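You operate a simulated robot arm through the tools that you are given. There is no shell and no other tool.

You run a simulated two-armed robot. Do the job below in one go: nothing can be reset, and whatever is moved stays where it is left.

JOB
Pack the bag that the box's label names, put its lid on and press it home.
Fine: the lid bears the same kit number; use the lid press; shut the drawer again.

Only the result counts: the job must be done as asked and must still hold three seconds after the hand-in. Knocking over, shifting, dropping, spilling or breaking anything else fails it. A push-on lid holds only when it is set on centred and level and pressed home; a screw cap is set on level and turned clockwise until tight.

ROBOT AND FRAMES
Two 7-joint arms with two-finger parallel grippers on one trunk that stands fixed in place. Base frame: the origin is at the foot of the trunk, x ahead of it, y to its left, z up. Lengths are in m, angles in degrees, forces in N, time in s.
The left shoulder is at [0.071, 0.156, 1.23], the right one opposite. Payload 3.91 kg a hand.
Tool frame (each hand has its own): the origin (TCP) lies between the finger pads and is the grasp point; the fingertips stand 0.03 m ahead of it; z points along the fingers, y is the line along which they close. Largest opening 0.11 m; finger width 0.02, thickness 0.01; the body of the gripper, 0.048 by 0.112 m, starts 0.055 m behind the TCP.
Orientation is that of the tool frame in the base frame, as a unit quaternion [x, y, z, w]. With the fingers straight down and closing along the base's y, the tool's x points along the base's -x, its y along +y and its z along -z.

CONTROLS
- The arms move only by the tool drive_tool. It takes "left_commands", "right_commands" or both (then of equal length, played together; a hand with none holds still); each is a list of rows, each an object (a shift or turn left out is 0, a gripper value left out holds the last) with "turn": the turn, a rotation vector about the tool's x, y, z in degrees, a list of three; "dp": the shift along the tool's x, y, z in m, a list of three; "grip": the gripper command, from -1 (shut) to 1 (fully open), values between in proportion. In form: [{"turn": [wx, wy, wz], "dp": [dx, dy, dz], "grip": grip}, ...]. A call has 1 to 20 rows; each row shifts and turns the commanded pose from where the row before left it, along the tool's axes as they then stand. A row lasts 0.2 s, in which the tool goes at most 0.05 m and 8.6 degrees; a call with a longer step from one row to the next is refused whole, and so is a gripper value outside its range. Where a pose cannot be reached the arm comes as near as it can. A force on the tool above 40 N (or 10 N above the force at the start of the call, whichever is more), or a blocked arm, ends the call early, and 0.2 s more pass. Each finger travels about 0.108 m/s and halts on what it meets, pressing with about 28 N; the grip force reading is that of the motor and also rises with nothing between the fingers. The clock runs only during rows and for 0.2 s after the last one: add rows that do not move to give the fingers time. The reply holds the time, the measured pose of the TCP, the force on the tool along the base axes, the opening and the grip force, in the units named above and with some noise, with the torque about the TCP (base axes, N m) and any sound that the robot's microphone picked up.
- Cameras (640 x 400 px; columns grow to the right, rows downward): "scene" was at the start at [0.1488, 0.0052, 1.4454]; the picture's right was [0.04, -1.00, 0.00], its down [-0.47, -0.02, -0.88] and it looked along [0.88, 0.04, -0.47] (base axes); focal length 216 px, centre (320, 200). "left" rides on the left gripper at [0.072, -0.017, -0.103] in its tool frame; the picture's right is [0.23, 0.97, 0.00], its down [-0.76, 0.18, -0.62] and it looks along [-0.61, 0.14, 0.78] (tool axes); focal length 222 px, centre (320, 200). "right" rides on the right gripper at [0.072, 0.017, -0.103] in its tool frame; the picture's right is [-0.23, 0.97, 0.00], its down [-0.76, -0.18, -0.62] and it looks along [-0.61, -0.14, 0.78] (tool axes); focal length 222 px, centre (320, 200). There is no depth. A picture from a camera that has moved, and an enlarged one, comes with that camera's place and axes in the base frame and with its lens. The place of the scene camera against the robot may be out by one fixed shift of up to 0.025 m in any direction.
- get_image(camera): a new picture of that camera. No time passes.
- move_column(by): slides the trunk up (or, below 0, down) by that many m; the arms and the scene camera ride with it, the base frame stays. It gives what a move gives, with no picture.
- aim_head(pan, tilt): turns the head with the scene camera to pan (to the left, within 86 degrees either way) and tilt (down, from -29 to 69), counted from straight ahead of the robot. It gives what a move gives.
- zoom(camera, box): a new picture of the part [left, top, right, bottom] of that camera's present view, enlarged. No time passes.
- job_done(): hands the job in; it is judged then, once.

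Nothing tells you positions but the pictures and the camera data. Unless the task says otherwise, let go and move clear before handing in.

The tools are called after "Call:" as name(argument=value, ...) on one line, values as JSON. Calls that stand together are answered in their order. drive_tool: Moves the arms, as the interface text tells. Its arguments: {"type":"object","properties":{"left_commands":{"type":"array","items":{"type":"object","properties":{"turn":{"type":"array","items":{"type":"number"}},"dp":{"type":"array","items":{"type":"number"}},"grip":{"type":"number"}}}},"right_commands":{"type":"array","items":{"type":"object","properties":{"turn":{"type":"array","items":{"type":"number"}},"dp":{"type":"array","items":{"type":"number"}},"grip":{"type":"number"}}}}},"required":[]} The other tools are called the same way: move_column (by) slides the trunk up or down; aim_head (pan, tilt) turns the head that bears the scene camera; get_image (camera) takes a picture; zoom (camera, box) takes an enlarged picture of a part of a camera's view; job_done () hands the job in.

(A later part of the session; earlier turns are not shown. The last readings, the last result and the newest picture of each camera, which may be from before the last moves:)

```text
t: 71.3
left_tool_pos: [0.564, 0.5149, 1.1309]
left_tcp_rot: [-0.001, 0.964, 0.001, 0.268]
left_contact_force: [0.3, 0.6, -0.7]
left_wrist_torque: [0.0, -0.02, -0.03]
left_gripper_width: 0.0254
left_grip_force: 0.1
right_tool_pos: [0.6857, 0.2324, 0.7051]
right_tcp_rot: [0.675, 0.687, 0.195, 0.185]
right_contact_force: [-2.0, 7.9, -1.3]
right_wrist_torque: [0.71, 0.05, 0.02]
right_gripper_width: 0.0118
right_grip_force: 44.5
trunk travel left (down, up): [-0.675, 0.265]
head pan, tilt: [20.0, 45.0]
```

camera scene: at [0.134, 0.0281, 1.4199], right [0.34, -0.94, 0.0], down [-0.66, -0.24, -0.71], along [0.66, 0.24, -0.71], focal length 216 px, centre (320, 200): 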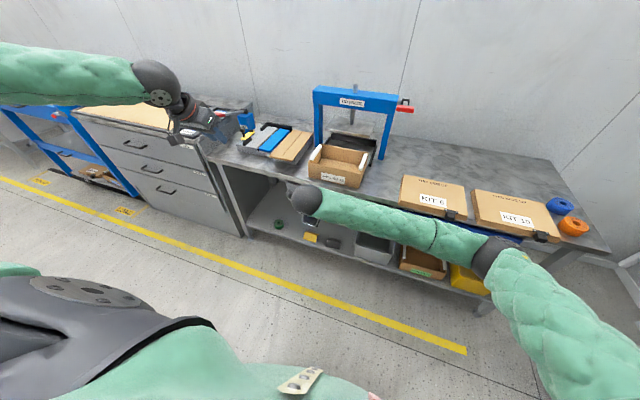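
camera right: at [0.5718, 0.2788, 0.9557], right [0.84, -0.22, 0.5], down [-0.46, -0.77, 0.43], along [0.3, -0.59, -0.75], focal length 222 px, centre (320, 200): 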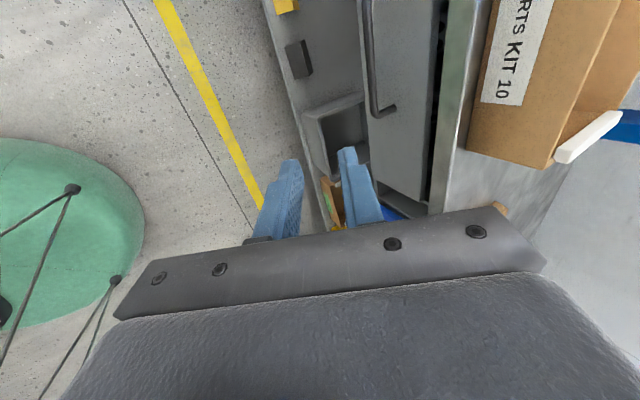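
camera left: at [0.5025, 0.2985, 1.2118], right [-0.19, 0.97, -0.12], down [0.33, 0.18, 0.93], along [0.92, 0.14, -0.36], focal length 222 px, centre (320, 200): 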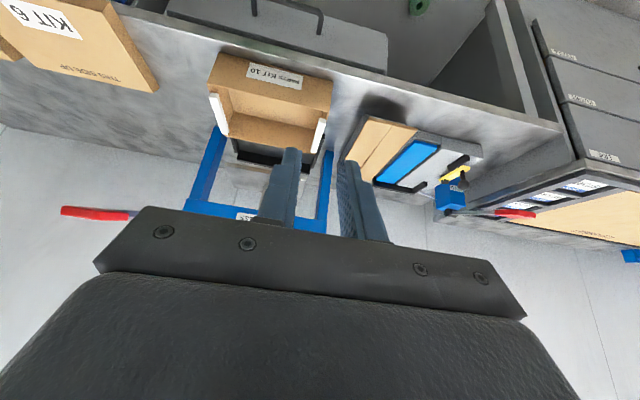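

Call:
drive_tool(right_commands=[{"dp": [0.0015, -0.0214, -0.0129]}, {"dp": [0.0005, -0.0214, -0.0129]}, {"dp": [0.0005, -0.0214, -0.0129]}, {"dp": [0.0005, -0.0214, -0.0129]}, {"dp": [0.0005, -0.0214, -0.0129]}, {}])

Call:
get_image(camera="scene")

Call:
get_image(camera="left")

```text
t: 72.7
left_tool_pos: [0.5665, 0.5157, 1.1307]
left_tcp_rot: [0.0, 0.963, 0.0, 0.268]
left_contact_force: [-0.2, -0.1, 0.4]
left_wrist_torque: [0.0, 0.01, 0.01]
left_gripper_width: 0.0254
left_grip_force: 0.0
right_tool_pos: [0.5601, 0.2307, 0.7037]
right_tcp_rot: [0.675, 0.687, 0.194, 0.186]
right_contact_force: [-1.2, 7.2, -13.3]
right_wrist_torque: [0.41, 0.14, -0.12]
right_gripper_width: 0.0118
right_grip_force: 45.7
trunk travel left (down, up): [-0.675, 0.265]
head pan, tilt: [20.0, 45.0]
```

```text
taken
camera scene: at [0.1349, 0.0302, 1.4196], right [0.34, -0.94, 0.0], down [-0.67, -0.24, -0.71], along [0.66, 0.24, -0.71], focal length 216 px, centre (320, 200)
```

scene: 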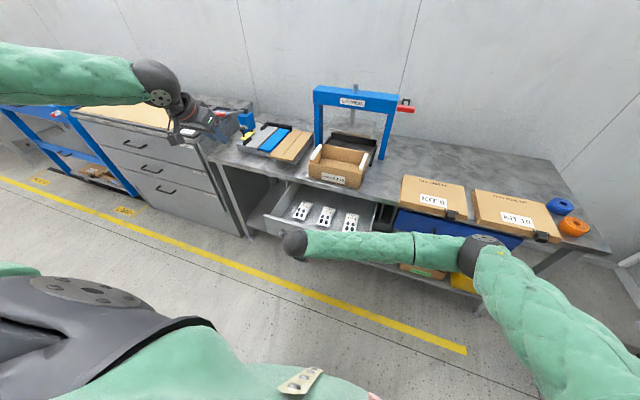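

```text
taken
camera left: at [0.4521, 0.4979, 1.1806], right [-0.2, 0.97, -0.12], down [0.33, 0.18, 0.93], along [0.92, 0.14, -0.36], focal length 222 px, centre (320, 200)
```

left: 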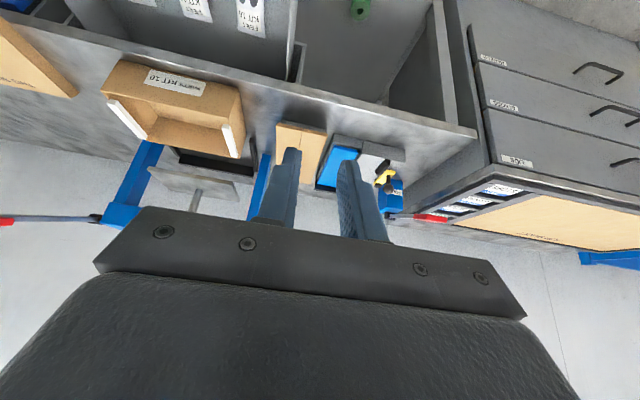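

Three labelled bags are in the grey drawer. I'll zoom in to read them.

Call:
zoom(camera="scene", box=[260, 180, 390, 250])

Call:
zoom(camera="left", box=[100, 0, 340, 80])

```text
4.92 times, centred on (325, 215) of scene
camera zoom: at [0.1349, 0.0302, 1.4196], right [0.34, -0.94, 0.0], down [-0.67, -0.24, -0.71], along [0.66, 0.24, -0.71], focal length 1064 px, centre (295, 126)
```

zoom: 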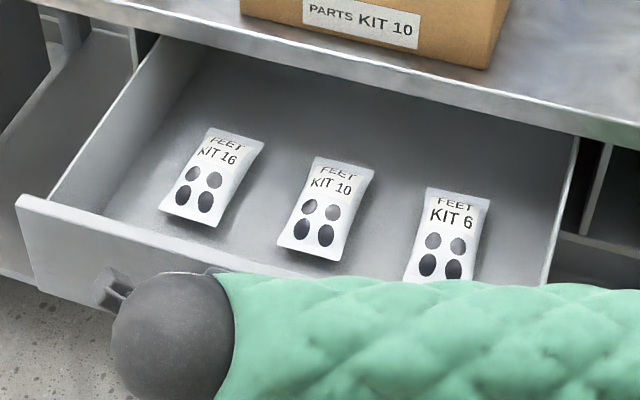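

```text
2.67 times, centred on (220, 40) of left
camera zoom: at [0.4521, 0.4979, 1.1806], right [-0.2, 0.97, -0.12], down [0.33, 0.18, 0.93], along [0.92, 0.14, -0.36], focal length 592 px, centre (587, 627)
```

zoom: 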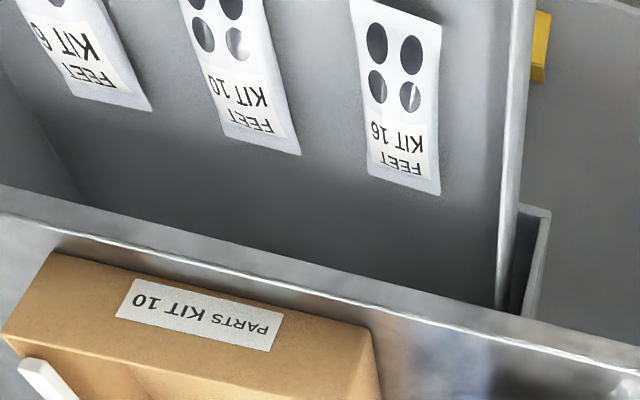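

The middle bag is FEET KIT 10. I'll let go of the handle, move the right hand away, and bring the left hand over the bag.

Call:
drive_tool(right_commands=[{"grip": -0.5}, {}, {"dp": [0, 0, -0.03]}, {"dp": [0, 0, -0.045]}, {"dp": [0, 0, -0.045]}, {"dp": [0, 0, -0.045]}, {"dp": [0, 0, -0.045]}, {"dp": [-0.045, 0, 0]}, {"dp": [-0.045, 0, 0]}, {"dp": [-0.045, 0, 0]}, {"dp": [-0.045, 0, 0]}, {"dp": [-0.045, 0, 0]}, {"dp": [-0.045, 0, 0]}, {"dp": [-0.045, 0, 0]}, {"dp": [-0.045, 0, 0]}, {"dp": [-0.045, 0, 0]}, {"dp": [-0.045, 0, 0]}, {"dp": [-0.045, 0, 0]}])

Call:
get_image(camera="scene")

Call:
zoom(camera="scene", box=[250, 170, 400, 270])

```text
t: 76.5
left_tool_pos: [0.5636, 0.5141, 1.1326]
left_tcp_rot: [0.0, 0.964, 0.0, 0.268]
left_contact_force: [-0.2, 0.8, 0.1]
left_wrist_torque: [-0.04, 0.0, -0.04]
left_gripper_width: 0.0254
left_grip_force: 0.1
right_tool_pos: [0.5153, -0.2519, 0.8704]
right_tcp_rot: [0.67, 0.684, 0.209, 0.199]
right_contact_force: [-2.7, 0.1, -4.0]
right_wrist_torque: [0.01, -0.28, 0.0]
right_gripper_width: 0.0273
right_grip_force: 0.0
right hand out of reach, approached as far as the arm can: row 14, 15, 16, 17
trunk travel left (down, up): [-0.675, 0.265]
head pan, tilt: [20.0, 45.0]
```

```text
taken
camera scene: at [0.1329, 0.0291, 1.4197], right [0.34, -0.94, 0.0], down [-0.66, -0.24, -0.71], along [0.66, 0.24, -0.71], focal length 216 px, centre (320, 200)
```

scene: 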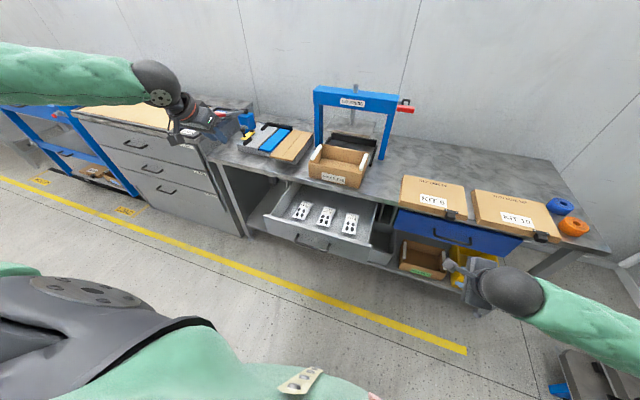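

```text
4.00 times, centred on (325, 220) of scene
camera zoom: at [0.1329, 0.0291, 1.4197], right [0.34, -0.94, 0.0], down [-0.66, -0.24, -0.71], along [0.66, 0.24, -0.71], focal length 864 px, centre (300, 120)
```

zoom: 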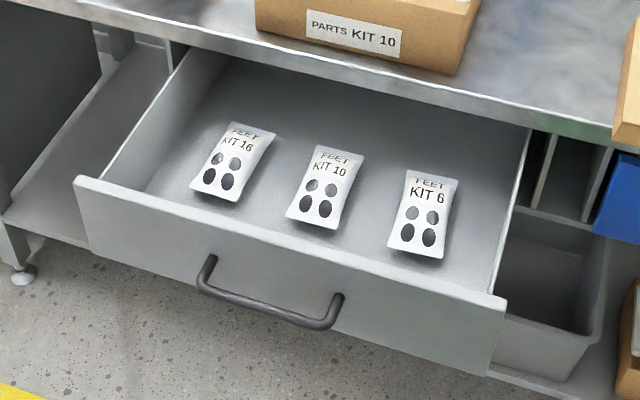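

Call:
drive_tool(left_commands=[{"turn": [0, 7.75, 0]}, {"turn": [0, 7.75, 0]}, {"turn": [0, 7.75, 0]}, {"turn": [0, 7.75, 0]}, {"dp": [-0.017, -0.035, 0.0263]}, {"dp": [-0.017, -0.035, 0.0263]}, {"dp": [-0.017, -0.035, 0.0263]}, {"dp": [-0.017, -0.035, 0.0263]}, {"dp": [-0.017, -0.035, 0.0263]}, {"dp": [-0.017, -0.035, 0.0263]}, {"dp": [-0.017, -0.035, 0.0263]}, {"dp": [-0.017, -0.035, 0.0263], "grip": 0.55}, {}])

Call:
get_image(camera="left")

Call:
get_image(camera="scene")

```text
t: 79.3
left_tool_pos: [0.6992, 0.2372, 0.9214]
left_tcp_rot: [0.001, 1.0, 0.0, 0.002]
left_contact_force: [-0.6, -1.3, 0.5]
left_wrist_torque: [0.01, 0.0, -0.02]
left_gripper_width: 0.0851
left_grip_force: 0.0
right_tool_pos: [0.501, -0.2513, 0.8545]
right_tcp_rot: [0.675, 0.687, 0.194, 0.186]
right_contact_force: [-0.4, 0.9, -0.2]
right_wrist_torque: [0.01, -0.03, 0.0]
right_gripper_width: 0.0273
right_grip_force: 0.0
trunk travel left (down, up): [-0.675, 0.265]
head pan, tilt: [20.0, 45.0]
```

```text
taken
camera left: at [0.6279, 0.2201, 1.0246], right [-0.23, 0.97, 0.0], down [0.76, 0.18, 0.62], along [0.61, 0.14, -0.78], focal length 222 px, centre (320, 200)
```

left: 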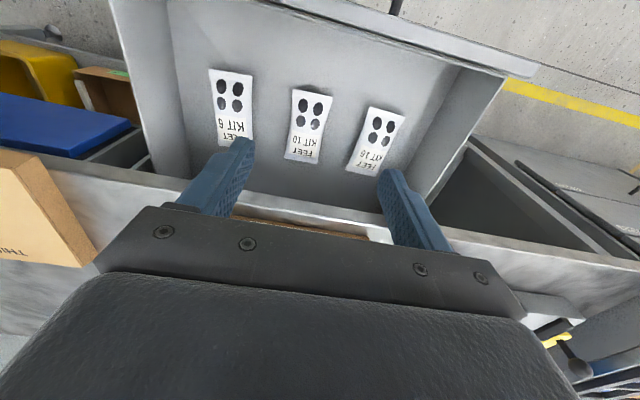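

```text
taken
camera scene: at [0.1327, 0.0301, 1.4199], right [0.34, -0.94, 0.0], down [-0.66, -0.24, -0.71], along [0.66, 0.24, -0.71], focal length 216 px, centre (320, 200)
```

scene: 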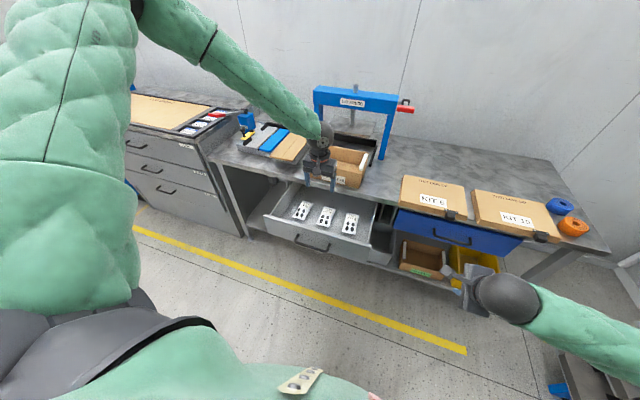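

Call:
drive_tool(left_commands=[{"dp": [-0.0146, -0.0014, 0.0443]}, {"dp": [-0.0146, -0.0014, 0.0443]}, {"dp": [-0.0146, -0.0014, 0.0443]}, {"dp": [-0.0146, -0.0014, 0.0443]}, {"dp": [-0.0146, -0.0014, 0.0443]}, {}])

Call:
get_image(camera="left")

Call:
zoom(camera="scene", box=[250, 170, 400, 270])

```text
t: 80.7
left_tool_pos: [0.7159, 0.2959, 0.7996]
left_tcp_rot: [0.0, 1.0, 0.0, 0.0]
left_contact_force: [-0.2, 0.3, -0.5]
left_wrist_torque: [0.0, -0.01, -0.01]
left_gripper_width: 0.0852
left_grip_force: 0.1
left hand out of reach, approached as far as the arm can: row 2, 3, 4, 5
right_tool_pos: [0.5012, -0.2522, 0.8525]
right_tcp_rot: [0.676, 0.686, 0.195, 0.186]
right_contact_force: [-0.6, -0.2, 0.4]
right_wrist_torque: [0.04, -0.03, -0.01]
right_gripper_width: 0.0275
right_grip_force: 0.1
trunk travel left (down, up): [-0.675, 0.265]
head pan, tilt: [20.0, 45.0]
```

```text
taken
camera left: at [0.6453, 0.2791, 0.9028], right [-0.23, 0.97, 0.0], down [0.76, 0.18, 0.62], along [0.61, 0.14, -0.78], focal length 222 px, centre (320, 200)
```

left: 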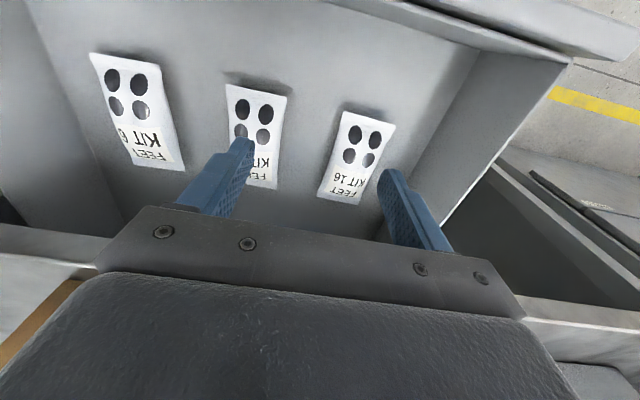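

```text
4.00 times, centred on (325, 220) of scene
camera zoom: at [0.1345, 0.0288, 1.4197], right [0.34, -0.94, 0.0], down [-0.67, -0.24, -0.71], along [0.66, 0.24, -0.71], focal length 864 px, centre (300, 120)
```

zoom: 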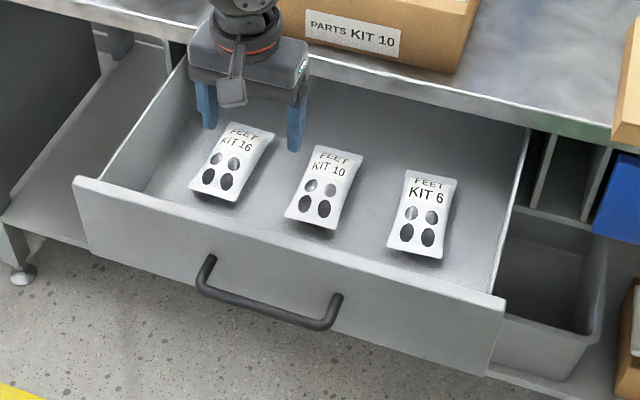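

The left arm stops at about z 0.80 in this posture, so I'll raise both hands and lower the trunk.

Call:
drive_tool(left_commands=[{"dp": [0, 0, -0.04]}, {"dp": [-0.014, -0.0165, -0.035]}, {"dp": [-0.014, -0.0165, -0.035]}, {"dp": [-0.014, -0.0165, -0.035]}, {"dp": [-0.014, -0.0165, 0]}, {}], right_commands=[{"dp": [0, 0.0232, -0.0385]}, {"dp": [0, 0.0232, -0.0385]}, {"dp": [0, 0.0232, -0.0385]}, {"dp": [0, 0.0232, -0.0385]}, {"dp": [0, 0.0232, -0.0385]}, {}])

Call:
move_column(by=-0.15)

Call:
get_image(camera="left")

Call:
get_image(camera="scene")

```text
t: 82.1
left_tool_pos: [0.771, 0.2311, 0.9479]
left_tcp_rot: [-0.001, 1.0, 0.0, 0.0]
left_contact_force: [0.2, -1.4, -0.5]
left_wrist_torque: [-0.01, 0.01, 0.01]
left_gripper_width: 0.0853
left_grip_force: 0.0
right_tool_pos: [0.5628, -0.2557, 1.0605]
right_tcp_rot: [0.675, 0.688, 0.195, 0.184]
right_contact_force: [1.0, 0.1, 0.1]
right_wrist_torque: [-0.01, 0.01, 0.0]
right_gripper_width: 0.0276
right_grip_force: 0.1
right hand out of reach, approached as far as the arm can: row 1, 2, 3, 4, 5
trunk travel left (down, up): [-0.675, 0.265]
head pan, tilt: [20.0, 45.0]
```

```text
t: 83.8
left_tool_pos: [0.7724, 0.2313, 0.798]
left_tcp_rot: [0.0, 1.0, 0.0, 0.0]
left_contact_force: [-0.5, 0.0, 0.8]
left_wrist_torque: [-0.01, -0.03, -0.01]
left_gripper_width: 0.0853
left_grip_force: 0.1
right_tool_pos: [0.5637, -0.256, 0.9092]
right_tcp_rot: [0.675, 0.687, 0.196, 0.185]
right_contact_force: [-0.6, 0.0, -0.9]
right_wrist_torque: [-0.01, 0.0, 0.0]
right_gripper_width: 0.0276
right_grip_force: 0.1
trunk travel left (down, up): [-0.525, 0.415]
head pan, tilt: [20.0, 45.0]
```

```text
taken
camera left: at [0.7006, 0.2139, 0.9002], right [-0.23, 0.97, 0.0], down [0.76, 0.18, 0.62], along [0.61, 0.14, -0.78], focal length 222 px, centre (320, 200)
```

left: 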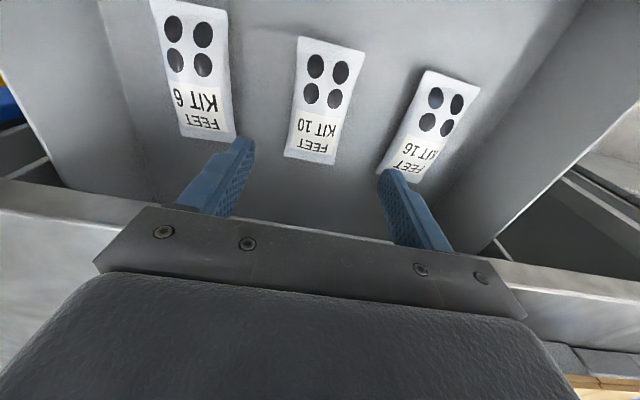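

```text
taken
camera scene: at [0.1338, 0.0291, 1.2699], right [0.34, -0.94, 0.0], down [-0.66, -0.24, -0.71], along [0.66, 0.24, -0.71], focal length 216 px, centre (320, 200)
```

scene: 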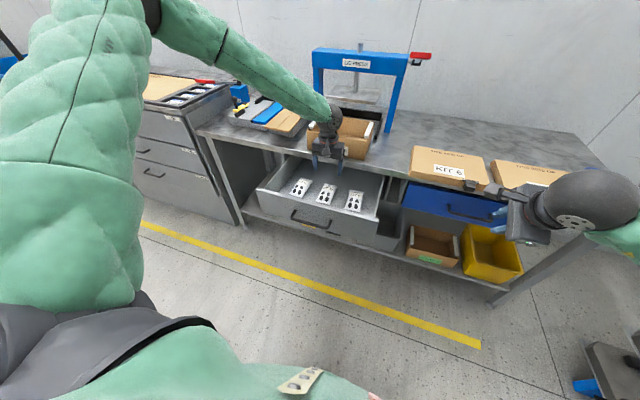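

Call:
drive_tool(left_commands=[{"dp": [0, -0.001, 0.04]}, {"dp": [0, -0.001, 0.04]}, {"dp": [0, 0, 0.018]}, {}])

Call:
zoom(camera="scene", box=[270, 130, 390, 230])

Call:
get_image(camera="left")

```text
t: 84.8
left_tool_pos: [0.7596, 0.2431, 0.716]
left_tcp_rot: [0.0, 1.0, -0.001, 0.0]
left_contact_force: [-0.3, -0.4, 0.1]
left_wrist_torque: [-0.01, 0.01, 0.01]
left_gripper_width: 0.0858
left_grip_force: 0.0
left hand out of reach, approached as far as the arm can: row 2, 3
right_tool_pos: [0.5649, -0.2562, 0.9092]
right_tcp_rot: [0.674, 0.688, 0.195, 0.185]
right_contact_force: [0.7, 0.6, 0.4]
right_wrist_torque: [0.01, 0.01, 0.01]
right_gripper_width: 0.0272
right_grip_force: 0.1
trunk travel left (down, up): [-0.525, 0.415]
head pan, tilt: [20.0, 45.0]
```

```text
4.00 times, centred on (330, 180) of scene
camera zoom: at [0.1339, 0.029, 1.2698], right [0.34, -0.94, 0.0], down [-0.66, -0.24, -0.71], along [0.66, 0.24, -0.71], focal length 864 px, centre (280, 280)
```

zoom: 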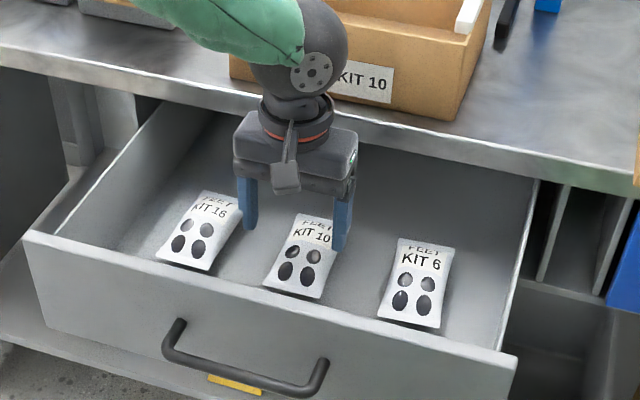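

```text
taken
camera left: at [0.6887, 0.2253, 0.819], right [-0.23, 0.97, 0.0], down [0.76, 0.18, 0.62], along [0.61, 0.14, -0.78], focal length 222 px, centre (320, 200)
```

left: 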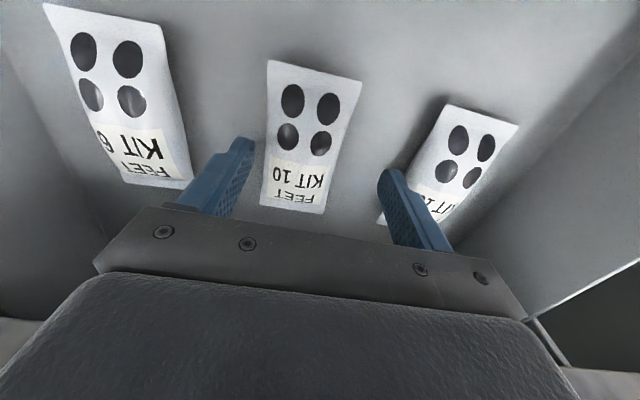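

Call:
drive_tool(left_commands=[{"dp": [0, -0.006, -0.045]}, {"dp": [-0.006, -0.006, -0.045]}, {"dp": [-0.006, 0, 0]}, {}])

Call:
aim_head(pan=-45, tilt=40)

Call:
get_image(camera="scene")

```text
t: 85.8
left_tool_pos: [0.7714, 0.2308, 0.8073]
left_tcp_rot: [0.0, 1.0, 0.0, -0.001]
left_contact_force: [0.3, 0.4, 0.4]
left_wrist_torque: [-0.03, 0.02, -0.01]
left_gripper_width: 0.0854
left_grip_force: 0.1
right_tool_pos: [0.5637, -0.2561, 0.9101]
right_tcp_rot: [0.674, 0.688, 0.195, 0.185]
right_contact_force: [0.5, 0.6, -0.3]
right_wrist_torque: [-0.04, 0.01, 0.02]
right_gripper_width: 0.0278
right_grip_force: 0.1
trunk travel left (down, up): [-0.525, 0.415]
head pan, tilt: [20.0, 45.0]
```

```text
t: 87.2
left_tool_pos: [0.7718, 0.2311, 0.8066]
left_tcp_rot: [0.0, 1.0, 0.001, 0.0]
left_contact_force: [-0.3, -0.1, 0.5]
left_wrist_torque: [-0.02, 0.04, 0.02]
left_gripper_width: 0.0855
left_grip_force: 0.1
right_tool_pos: [0.5635, -0.2553, 0.9099]
right_tcp_rot: [0.675, 0.687, 0.195, 0.185]
right_contact_force: [-0.4, 0.6, 0.2]
right_wrist_torque: [0.04, 0.0, 0.0]
right_gripper_width: 0.0274
right_grip_force: 0.1
trunk travel left (down, up): [-0.525, 0.415]
head pan, tilt: [-45.0, 40.0]
```

```text
taken
camera scene: at [0.1179, -0.0589, 1.277], right [-0.71, -0.71, 0.0], down [-0.46, 0.45, -0.77], along [0.54, -0.54, -0.64], focal length 216 px, centre (320, 200)
```

scene: 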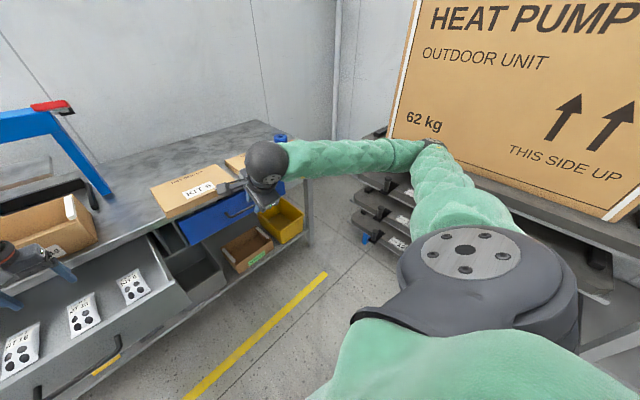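

The rack is far enough away, with its front at about y −0.95. I'll lower the trunk a bit more.

Call:
move_column(by=-0.1)

Call:
aim_head(pan=20, tilt=40)

Call:
drive_tool(left_commands=[{"dp": [0, 0, 0.008]}, {}])

Call:
get_image(camera="left")

Call:
zoom(camera="scene", box=[260, 100, 400, 220])

```text
t: 88.5
left_tool_pos: [0.7717, 0.2299, 0.706]
left_tcp_rot: [0.001, 1.0, 0.0, 0.0]
left_contact_force: [0.0, 0.1, 0.8]
left_wrist_torque: [0.03, -0.03, 0.01]
left_gripper_width: 0.0854
left_grip_force: 0.0
right_tool_pos: [0.563, -0.2557, 0.8097]
right_tcp_rot: [0.675, 0.687, 0.196, 0.185]
right_contact_force: [0.1, -0.4, -0.4]
right_wrist_torque: [-0.02, 0.0, 0.01]
right_gripper_width: 0.0273
right_grip_force: 0.0
trunk travel left (down, up): [-0.425, 0.515]
head pan, tilt: [-45.0, 40.0]
```

```text
t: 89.9
left_tool_pos: [0.7714, 0.2316, 0.7061]
left_tcp_rot: [0.0, 1.0, -0.001, 0.0]
left_contact_force: [0.0, 0.1, -0.6]
left_wrist_torque: [0.02, 0.02, -0.02]
left_gripper_width: 0.0852
left_grip_force: 0.1
right_tool_pos: [0.5632, -0.2553, 0.81]
right_tcp_rot: [0.675, 0.687, 0.194, 0.185]
right_contact_force: [-0.2, -0.6, 0.2]
right_wrist_torque: [-0.01, 0.0, -0.02]
right_gripper_width: 0.0276
right_grip_force: 0.1
trunk travel left (down, up): [-0.425, 0.515]
head pan, tilt: [20.0, 40.0]
```

```text
t: 90.5
left_tool_pos: [0.7725, 0.2316, 0.6977]
left_tcp_rot: [0.0, 1.0, 0.0, 0.0]
left_contact_force: [0.2, 1.5, -0.9]
left_wrist_torque: [0.01, 0.01, -0.02]
left_gripper_width: 0.0855
left_grip_force: 0.0
right_tool_pos: [0.5631, -0.2549, 0.8095]
right_tcp_rot: [0.675, 0.687, 0.195, 0.185]
right_contact_force: [0.2, 0.1, 0.0]
right_wrist_torque: [-0.02, 0.02, 0.01]
right_gripper_width: 0.0274
right_grip_force: 0.1
trunk travel left (down, up): [-0.425, 0.515]
head pan, tilt: [20.0, 40.0]
```

```text
taken
camera left: at [0.7009, 0.2141, 0.8003], right [-0.23, 0.97, 0.0], down [0.76, 0.18, 0.62], along [0.61, 0.14, -0.78], focal length 222 px, centre (320, 200)
```

left: 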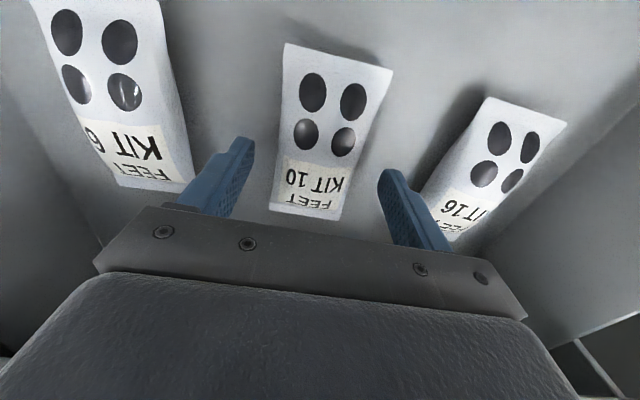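

```text
3.33 times, centred on (330, 160) of scene
camera zoom: at [0.1374, 0.0303, 1.1771], right [0.34, -0.94, 0.0], down [-0.6, -0.22, -0.77], along [0.72, 0.26, -0.64], focal length 720 px, centre (287, 333)
```

zoom: 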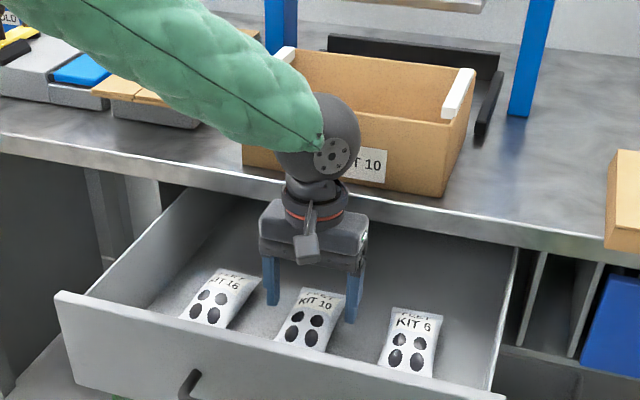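

Call:
drive_tool(left_commands=[{"dp": [0, 0, 0.006]}, {"dp": [-0.002, 0, 0.006]}, {}])

Call:
get_image(camera="left")

Call:
zoom(camera="scene", box=[290, 140, 370, 210])

```text
t: 91.3
left_tool_pos: [0.7735, 0.2305, 0.6856]
left_tcp_rot: [0.0, 1.0, 0.0, 0.0]
left_contact_force: [-0.3, -0.4, 0.1]
left_wrist_torque: [0.0, 0.06, 0.0]
left_gripper_width: 0.0852
left_grip_force: 0.0
right_tool_pos: [0.5634, -0.2559, 0.8097]
right_tcp_rot: [0.675, 0.688, 0.195, 0.184]
right_contact_force: [-1.0, -0.4, -0.1]
right_wrist_torque: [-0.03, -0.01, 0.0]
right_gripper_width: 0.0276
right_grip_force: 0.0
trunk travel left (down, up): [-0.425, 0.515]
head pan, tilt: [20.0, 40.0]
```

```text
taken
camera left: at [0.7029, 0.2137, 0.788], right [-0.23, 0.97, 0.0], down [0.76, 0.18, 0.62], along [0.61, 0.14, -0.78], focal length 222 px, centre (320, 200)
```

left: 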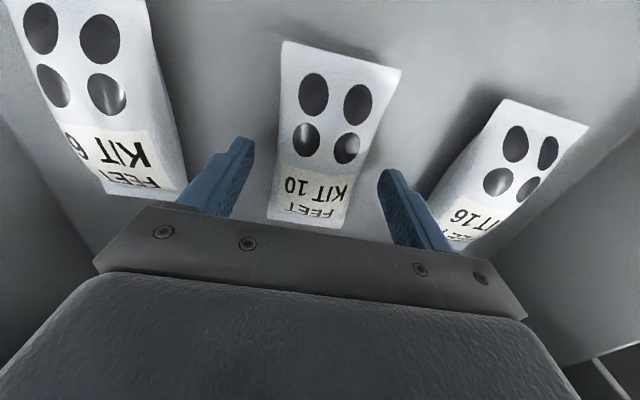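

```text
5.71 times, centred on (330, 175) of scene
camera zoom: at [0.1375, 0.0303, 1.1771], right [0.34, -0.94, 0.0], down [-0.6, -0.22, -0.77], along [0.72, 0.26, -0.64], focal length 1235 px, centre (263, 343)
```

zoom: 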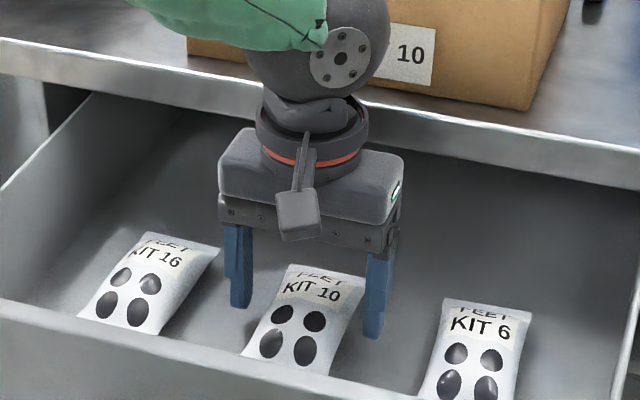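

Call:
drive_tool(left_commands=[{"dp": [0.006, 0, 0.005]}, {"dp": [0, 0, 0.004]}, {}])

Call:
zoom(camera="scene", box=[290, 140, 370, 210])

```text
t: 92.1
left_tool_pos: [0.7675, 0.2316, 0.6766]
left_tcp_rot: [0.0, 1.0, 0.0, 0.0]
left_contact_force: [0.5, 0.5, -0.2]
left_wrist_torque: [0.0, 0.0, -0.03]
left_gripper_width: 0.0853
left_grip_force: 0.0
right_tool_pos: [0.5632, -0.2564, 0.8099]
right_tcp_rot: [0.675, 0.687, 0.194, 0.186]
right_contact_force: [-0.5, 0.2, -0.7]
right_wrist_torque: [-0.04, 0.03, -0.03]
right_gripper_width: 0.0276
right_grip_force: 0.2
trunk travel left (down, up): [-0.425, 0.515]
head pan, tilt: [20.0, 40.0]
```

```text
5.71 times, centred on (330, 175) of scene
camera zoom: at [0.1375, 0.0303, 1.1771], right [0.34, -0.94, 0.0], down [-0.6, -0.22, -0.77], along [0.72, 0.26, -0.64], focal length 1235 px, centre (263, 343)
```

zoom: 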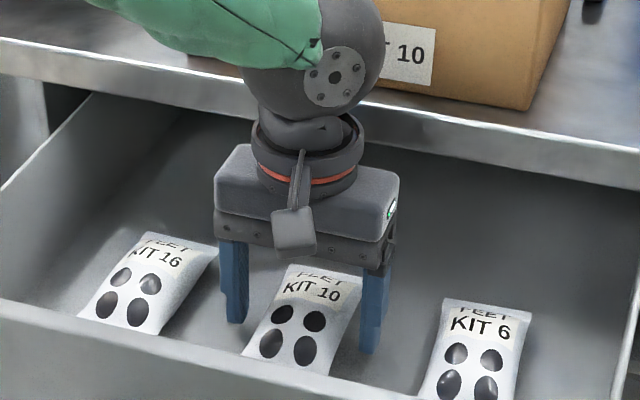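

Call:
drive_tool(left_commands=[{"dp": [0, 0, 0.004]}, {"dp": [0, 0, 0.004]}, {}])

Call:
get_image(camera="left")

```text
t: 92.9
left_tool_pos: [0.7673, 0.2301, 0.6689]
left_tcp_rot: [0.0, 1.0, 0.001, 0.0]
left_contact_force: [-0.6, -0.3, -0.1]
left_wrist_torque: [0.0, -0.01, 0.01]
left_gripper_width: 0.0852
left_grip_force: 0.0
right_tool_pos: [0.5638, -0.2555, 0.8094]
right_tcp_rot: [0.675, 0.687, 0.194, 0.185]
right_contact_force: [-0.1, 0.6, 0.0]
right_wrist_torque: [-0.01, 0.01, 0.0]
right_gripper_width: 0.0275
right_grip_force: 0.1
trunk travel left (down, up): [-0.425, 0.515]
head pan, tilt: [20.0, 40.0]
```

```text
taken
camera left: at [0.6965, 0.2138, 0.7723], right [-0.23, 0.97, 0.0], down [0.76, 0.18, 0.62], along [0.61, 0.14, -0.78], focal length 222 px, centre (320, 200)
```

left: 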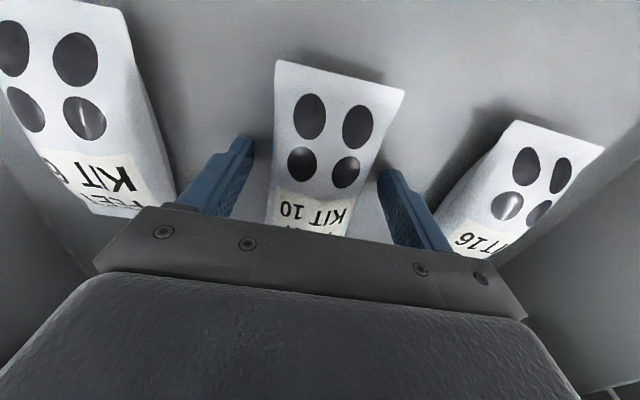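

Call:
drive_tool(left_commands=[{"grip": -0.1}, {"grip": -0.4}, {"grip": -0.7}, {"grip": -1}, {}, {}])

Call:
get_image(camera="left")

Call:
zoom(camera="scene", box=[290, 140, 370, 210])

```text
t: 94.3
left_tool_pos: [0.7672, 0.2313, 0.6695]
left_tcp_rot: [0.0, 1.0, 0.0, 0.0]
left_contact_force: [0.4, -0.4, 1.1]
left_wrist_torque: [0.02, 0.07, -0.03]
left_gripper_width: 0.0574
left_grip_force: 27.9
right_tool_pos: [0.5638, -0.2558, 0.809]
right_tcp_rot: [0.675, 0.687, 0.194, 0.185]
right_contact_force: [-0.1, 0.2, 0.0]
right_wrist_torque: [0.01, -0.05, -0.03]
right_gripper_width: 0.0277
right_grip_force: 0.0
trunk travel left (down, up): [-0.425, 0.515]
head pan, tilt: [20.0, 40.0]
```

```text
taken
camera left: at [0.6966, 0.2139, 0.7722], right [-0.23, 0.97, 0.0], down [0.76, 0.18, 0.62], along [0.61, 0.14, -0.78], focal length 222 px, centre (320, 200)
```

left: 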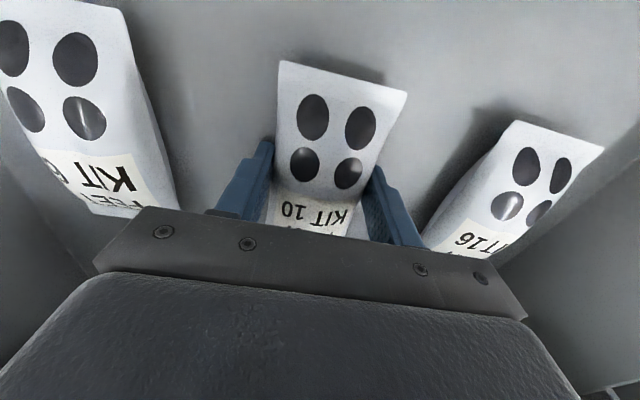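

```text
5.71 times, centred on (330, 175) of scene
camera zoom: at [0.1375, 0.0303, 1.177], right [0.34, -0.94, 0.0], down [-0.6, -0.22, -0.77], along [0.72, 0.26, -0.64], focal length 1235 px, centre (263, 343)
```

zoom: 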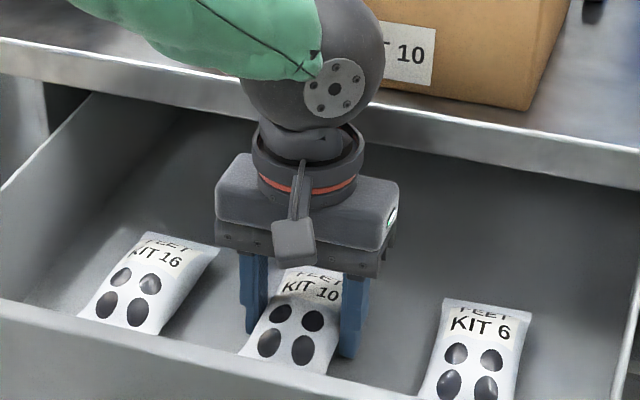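

The bag is held, with the fingers stopped at 0.057 m. I'll lift slightly, shift back from the bench edge, then raise it.

Call:
drive_tool(left_commands=[{"dp": [0, 0, -0.01]}, {"dp": [0.01, 0, -0.015]}, {"dp": [0.025, 0, -0.005]}, {"dp": [0.025, 0, 0]}, {"dp": [0, 0, -0.03]}, {"dp": [0, 0, -0.04]}, {"dp": [0, 0, -0.04]}, {"dp": [0, 0, -0.04]}, {"dp": [0, 0, -0.04]}, {"dp": [0, 0, -0.04]}, {"dp": [0, 0, -0.04]}, {"dp": [0, 0, -0.04]}, {}])

Call:
get_image(camera="left")

Call:
get_image(camera="scene")

```text
t: 97.1
left_tool_pos: [0.7052, 0.2312, 1.0095]
left_tcp_rot: [0.0, 1.0, 0.0, 0.0]
left_contact_force: [1.1, -0.4, -1.6]
left_wrist_torque: [-0.01, 0.0, -0.02]
left_gripper_width: 0.0573
left_grip_force: 28.0
right_tool_pos: [0.5638, -0.2569, 0.8087]
right_tcp_rot: [0.675, 0.687, 0.194, 0.185]
right_contact_force: [0.6, 0.2, -0.7]
right_wrist_torque: [-0.05, 0.01, -0.01]
right_gripper_width: 0.0276
right_grip_force: 0.1
trunk travel left (down, up): [-0.425, 0.515]
head pan, tilt: [20.0, 40.0]
```

```text
taken
camera left: at [0.6337, 0.2139, 1.1122], right [-0.23, 0.97, 0.0], down [0.76, 0.18, 0.62], along [0.61, 0.14, -0.78], focal length 222 px, centre (320, 200)
```

left: 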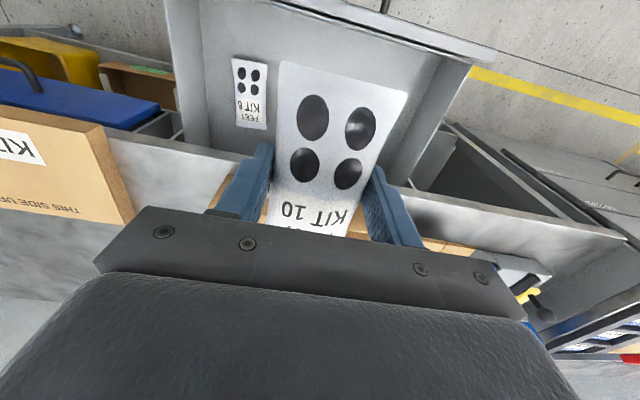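

```text
taken
camera scene: at [0.138, 0.0306, 1.1769], right [0.34, -0.94, 0.0], down [-0.6, -0.22, -0.77], along [0.72, 0.26, -0.64], focal length 216 px, centre (320, 200)
```

scene: 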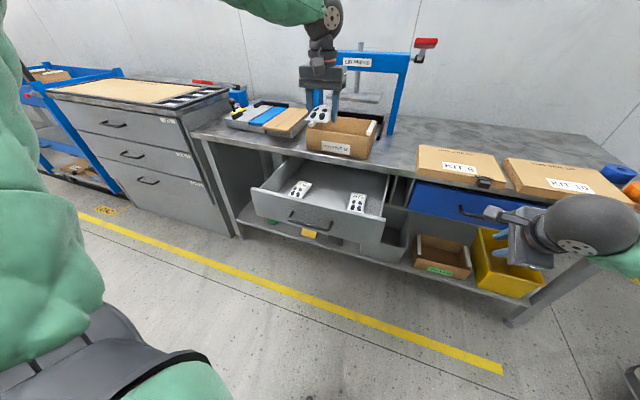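

Call:
drive_tool(left_commands=[{"dp": [-0.038, 0, 0]}, {"dp": [-0.038, 0, 0]}, {"dp": [-0.038, 0, 0]}, {"dp": [-0.038, 0, 0]}, {"dp": [-0.038, 0, 0]}, {"dp": [-0.038, 0, 0]}, {}])

Call:
get_image(camera="left")

Call:
get_image(camera="scene")

```text
t: 98.7
left_tool_pos: [0.925, 0.2371, 1.008]
left_tcp_rot: [0.0, 1.0, 0.0, 0.001]
left_contact_force: [-0.4, -0.2, -1.1]
left_wrist_torque: [0.03, 0.0, 0.01]
left_gripper_width: 0.0576
left_grip_force: 27.9
left hand out of reach, approached as far as the arm can: row 6
right_tool_pos: [0.5646, -0.2571, 0.8092]
right_tcp_rot: [0.675, 0.687, 0.194, 0.184]
right_contact_force: [0.0, 0.3, -0.6]
right_wrist_torque: [-0.01, 0.0, -0.01]
right_gripper_width: 0.0275
right_grip_force: 0.0
trunk travel left (down, up): [-0.425, 0.515]
head pan, tilt: [20.0, 40.0]
```

```text
taken
camera left: at [0.8547, 0.2202, 1.1101], right [-0.23, 0.97, 0.0], down [0.76, 0.18, 0.62], along [0.61, 0.14, -0.78], focal length 222 px, centre (320, 200)
```

left: 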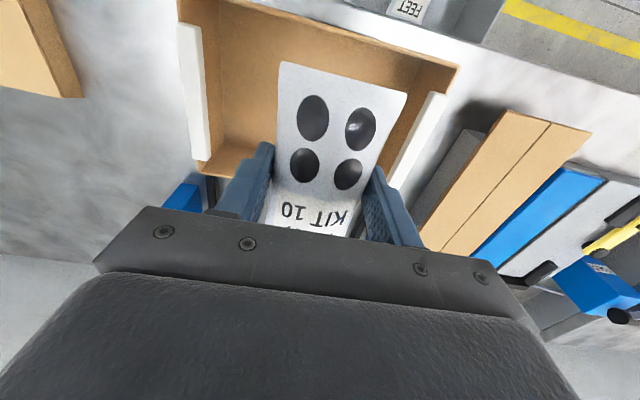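

```text
taken
camera scene: at [0.1377, 0.0299, 1.1771], right [0.34, -0.94, 0.0], down [-0.6, -0.22, -0.77], along [0.72, 0.26, -0.64], focal length 216 px, centre (320, 200)
```

scene: 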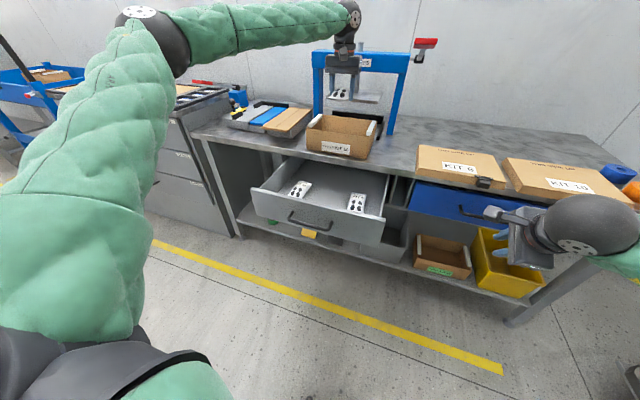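

Call:
drive_tool(left_commands=[{"dp": [0, -0.002, 0.025]}, {"dp": [-0.005, -0.002, 0.025]}, {"dp": [-0.006, -0.001, 0]}, {}])

Call:
get_image(camera="left")

Call:
zoom(camera="scene", box=[280, 60, 420, 170])

```text
t: 99.7
left_tool_pos: [0.9274, 0.238, 0.9568]
left_tcp_rot: [-0.001, 1.0, -0.001, 0.001]
left_contact_force: [0.4, 0.3, -1.1]
left_wrist_torque: [0.02, 0.03, -0.02]
left_gripper_width: 0.0574
left_grip_force: 28.2
left hand out of reach, approached as far as the arm can: row 2, 3
right_tool_pos: [0.5644, -0.2559, 0.8093]
right_tcp_rot: [0.675, 0.688, 0.195, 0.185]
right_contact_force: [-0.2, 0.2, 0.3]
right_wrist_torque: [0.0, 0.02, -0.01]
right_gripper_width: 0.0277
right_grip_force: 0.1
trunk travel left (down, up): [-0.425, 0.515]
head pan, tilt: [20.0, 40.0]
```

```text
taken
camera left: at [0.857, 0.2209, 1.0588], right [-0.23, 0.97, 0.0], down [0.76, 0.18, 0.62], along [0.61, 0.14, -0.78], focal length 222 px, centre (320, 200)
```

left: 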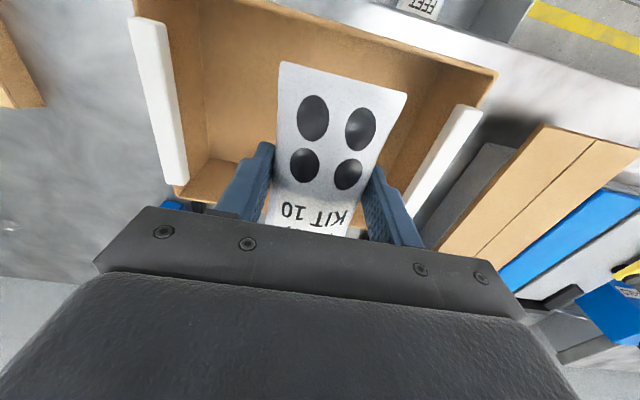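

```text
3.64 times, centred on (350, 115) of scene
camera zoom: at [0.1378, 0.0304, 1.177], right [0.34, -0.94, 0.0], down [-0.6, -0.22, -0.77], along [0.72, 0.26, -0.64], focal length 786 px, centre (211, 509)
```

zoom: 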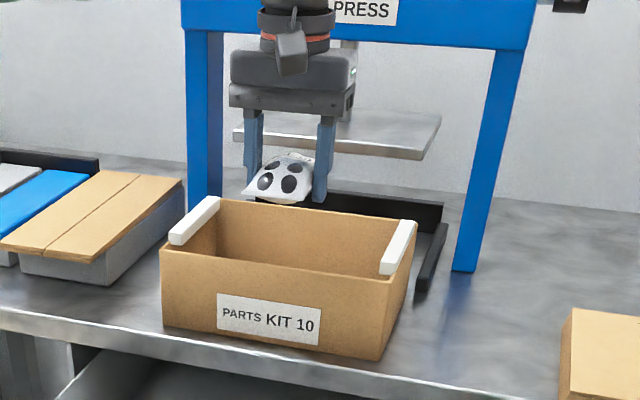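

Call:
drive_tool(left_commands=[{"dp": [0, -0.003, 0.015]}, {"dp": [-0.01, -0.002, 0.01]}, {"dp": [-0.01, -0.002, 0]}, {}])

Call:
get_image(camera="left")

```text
t: 100.7
left_tool_pos: [0.9299, 0.2425, 0.9348]
left_tcp_rot: [0.0, 1.0, 0.0, 0.0]
left_contact_force: [0.8, 1.0, -1.3]
left_wrist_torque: [-0.03, 0.02, -0.01]
left_gripper_width: 0.0576
left_grip_force: 28.1
left hand out of reach, approached as far as the arm can: row 2, 3
right_tool_pos: [0.5639, -0.2563, 0.8101]
right_tcp_rot: [0.675, 0.687, 0.195, 0.185]
right_contact_force: [0.5, -0.1, 0.9]
right_wrist_torque: [0.04, -0.05, 0.03]
right_gripper_width: 0.0276
right_grip_force: 0.0
trunk travel left (down, up): [-0.425, 0.515]
head pan, tilt: [20.0, 40.0]
```

```text
taken
camera left: at [0.8587, 0.2254, 1.0367], right [-0.23, 0.97, 0.0], down [0.76, 0.18, 0.62], along [0.61, 0.14, -0.78], focal length 222 px, centre (320, 200)
```

left: 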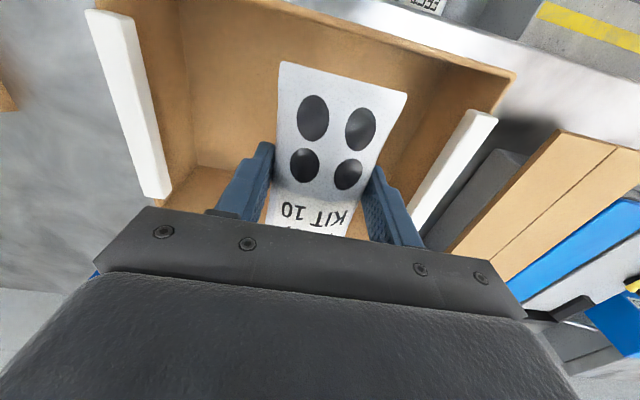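

Call:
drive_tool(left_commands=[{"dp": [0, 0, 0.02]}, {"dp": [0, 0, 0.02]}, {"dp": [-0.003, -0.003, 0.02]}, {"dp": [-0.003, -0.004, 0.02]}, {}])

Call:
get_image(camera="left")

Call:
zoom(camera="scene", box=[280, 60, 420, 170])

```text
t: 101.9
left_tool_pos: [0.9207, 0.2445, 0.8589]
left_tcp_rot: [0.0, 1.0, 0.001, 0.0]
left_contact_force: [0.1, -0.6, -0.5]
left_wrist_torque: [-0.03, 0.01, 0.0]
left_gripper_width: 0.0576
left_grip_force: 28.1
left hand out of reach, approached as far as the arm can: row 2, 3, 4
right_tool_pos: [0.5636, -0.2555, 0.8099]
right_tcp_rot: [0.675, 0.688, 0.194, 0.185]
right_contact_force: [-0.9, 0.3, -0.1]
right_wrist_torque: [0.06, -0.01, -0.05]
right_gripper_width: 0.0278
right_grip_force: 0.0
trunk travel left (down, up): [-0.425, 0.515]
head pan, tilt: [20.0, 40.0]
```

```text
taken
camera left: at [0.8491, 0.2289, 0.9615], right [-0.23, 0.97, 0.0], down [0.76, 0.18, 0.62], along [0.61, 0.14, -0.78], focal length 222 px, centre (320, 200)
```

left: 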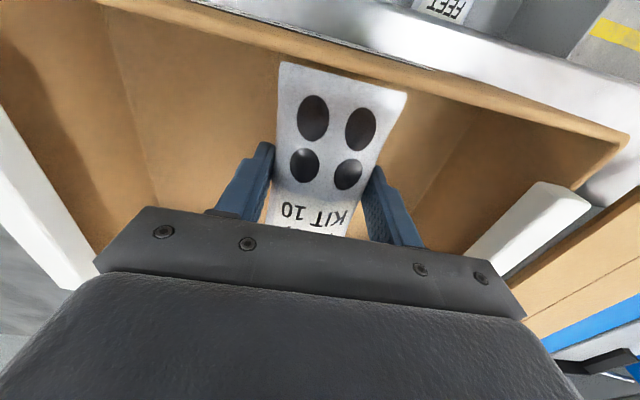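

```text
3.64 times, centred on (350, 115) of scene
camera zoom: at [0.1376, 0.0303, 1.177], right [0.34, -0.94, 0.0], down [-0.6, -0.22, -0.77], along [0.72, 0.26, -0.64], focal length 786 px, centre (211, 509)
```

zoom: 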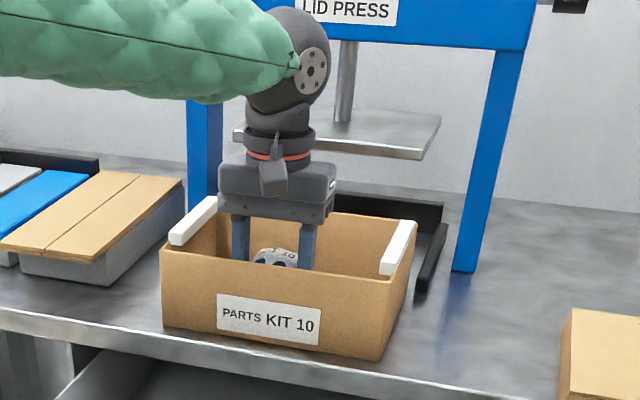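

Call:
move_column(by=-0.035)

Call:
get_image(camera="left")

Call:
zoom(camera="scene", box=[280, 50, 420, 160])

```text
t: 102.6
left_tool_pos: [0.9226, 0.2459, 0.8347]
left_tcp_rot: [0.0, 1.0, -0.002, 0.007]
left_contact_force: [-2.3, -1.3, 16.0]
left_wrist_torque: [0.27, 0.38, 0.11]
left_gripper_width: 0.0576
left_grip_force: 27.7
right_tool_pos: [0.5627, -0.2559, 0.7766]
right_tcp_rot: [0.675, 0.687, 0.195, 0.185]
right_contact_force: [-0.5, 0.5, -0.3]
right_wrist_torque: [0.0, -0.01, 0.0]
right_gripper_width: 0.0276
right_grip_force: 0.1
trunk travel left (down, up): [-0.391, 0.549]
head pan, tilt: [20.0, 40.0]
stopped: the force on the tool passed its limit at 47 N (the readings are from after the stop); the commanded pose is now the measured one
```

```text
taken
camera left: at [0.8494, 0.2287, 0.9366], right [-0.23, 0.97, -0.01], down [0.75, 0.18, 0.63], along [0.62, 0.14, -0.77], focal length 222 px, centre (320, 200)
```

left: 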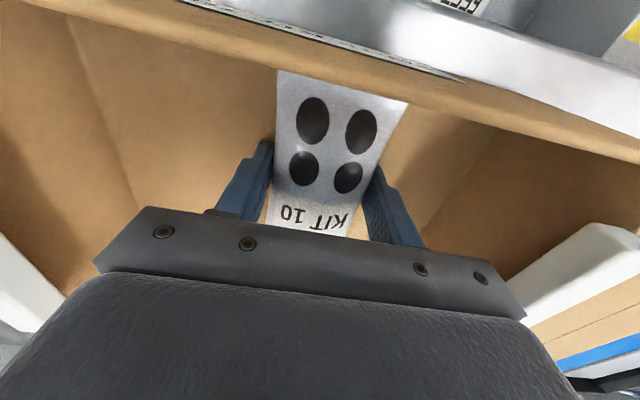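

```text
3.64 times, centred on (350, 105) of scene
camera zoom: at [0.1363, 0.03, 1.143], right [0.34, -0.94, 0.0], down [-0.6, -0.22, -0.77], along [0.72, 0.26, -0.64], focal length 786 px, centre (211, 546)
```

zoom: 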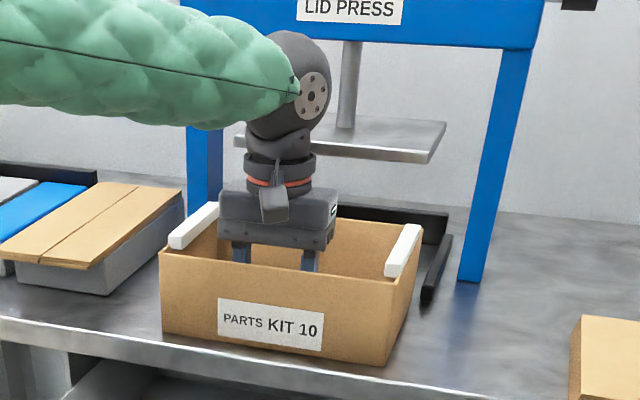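

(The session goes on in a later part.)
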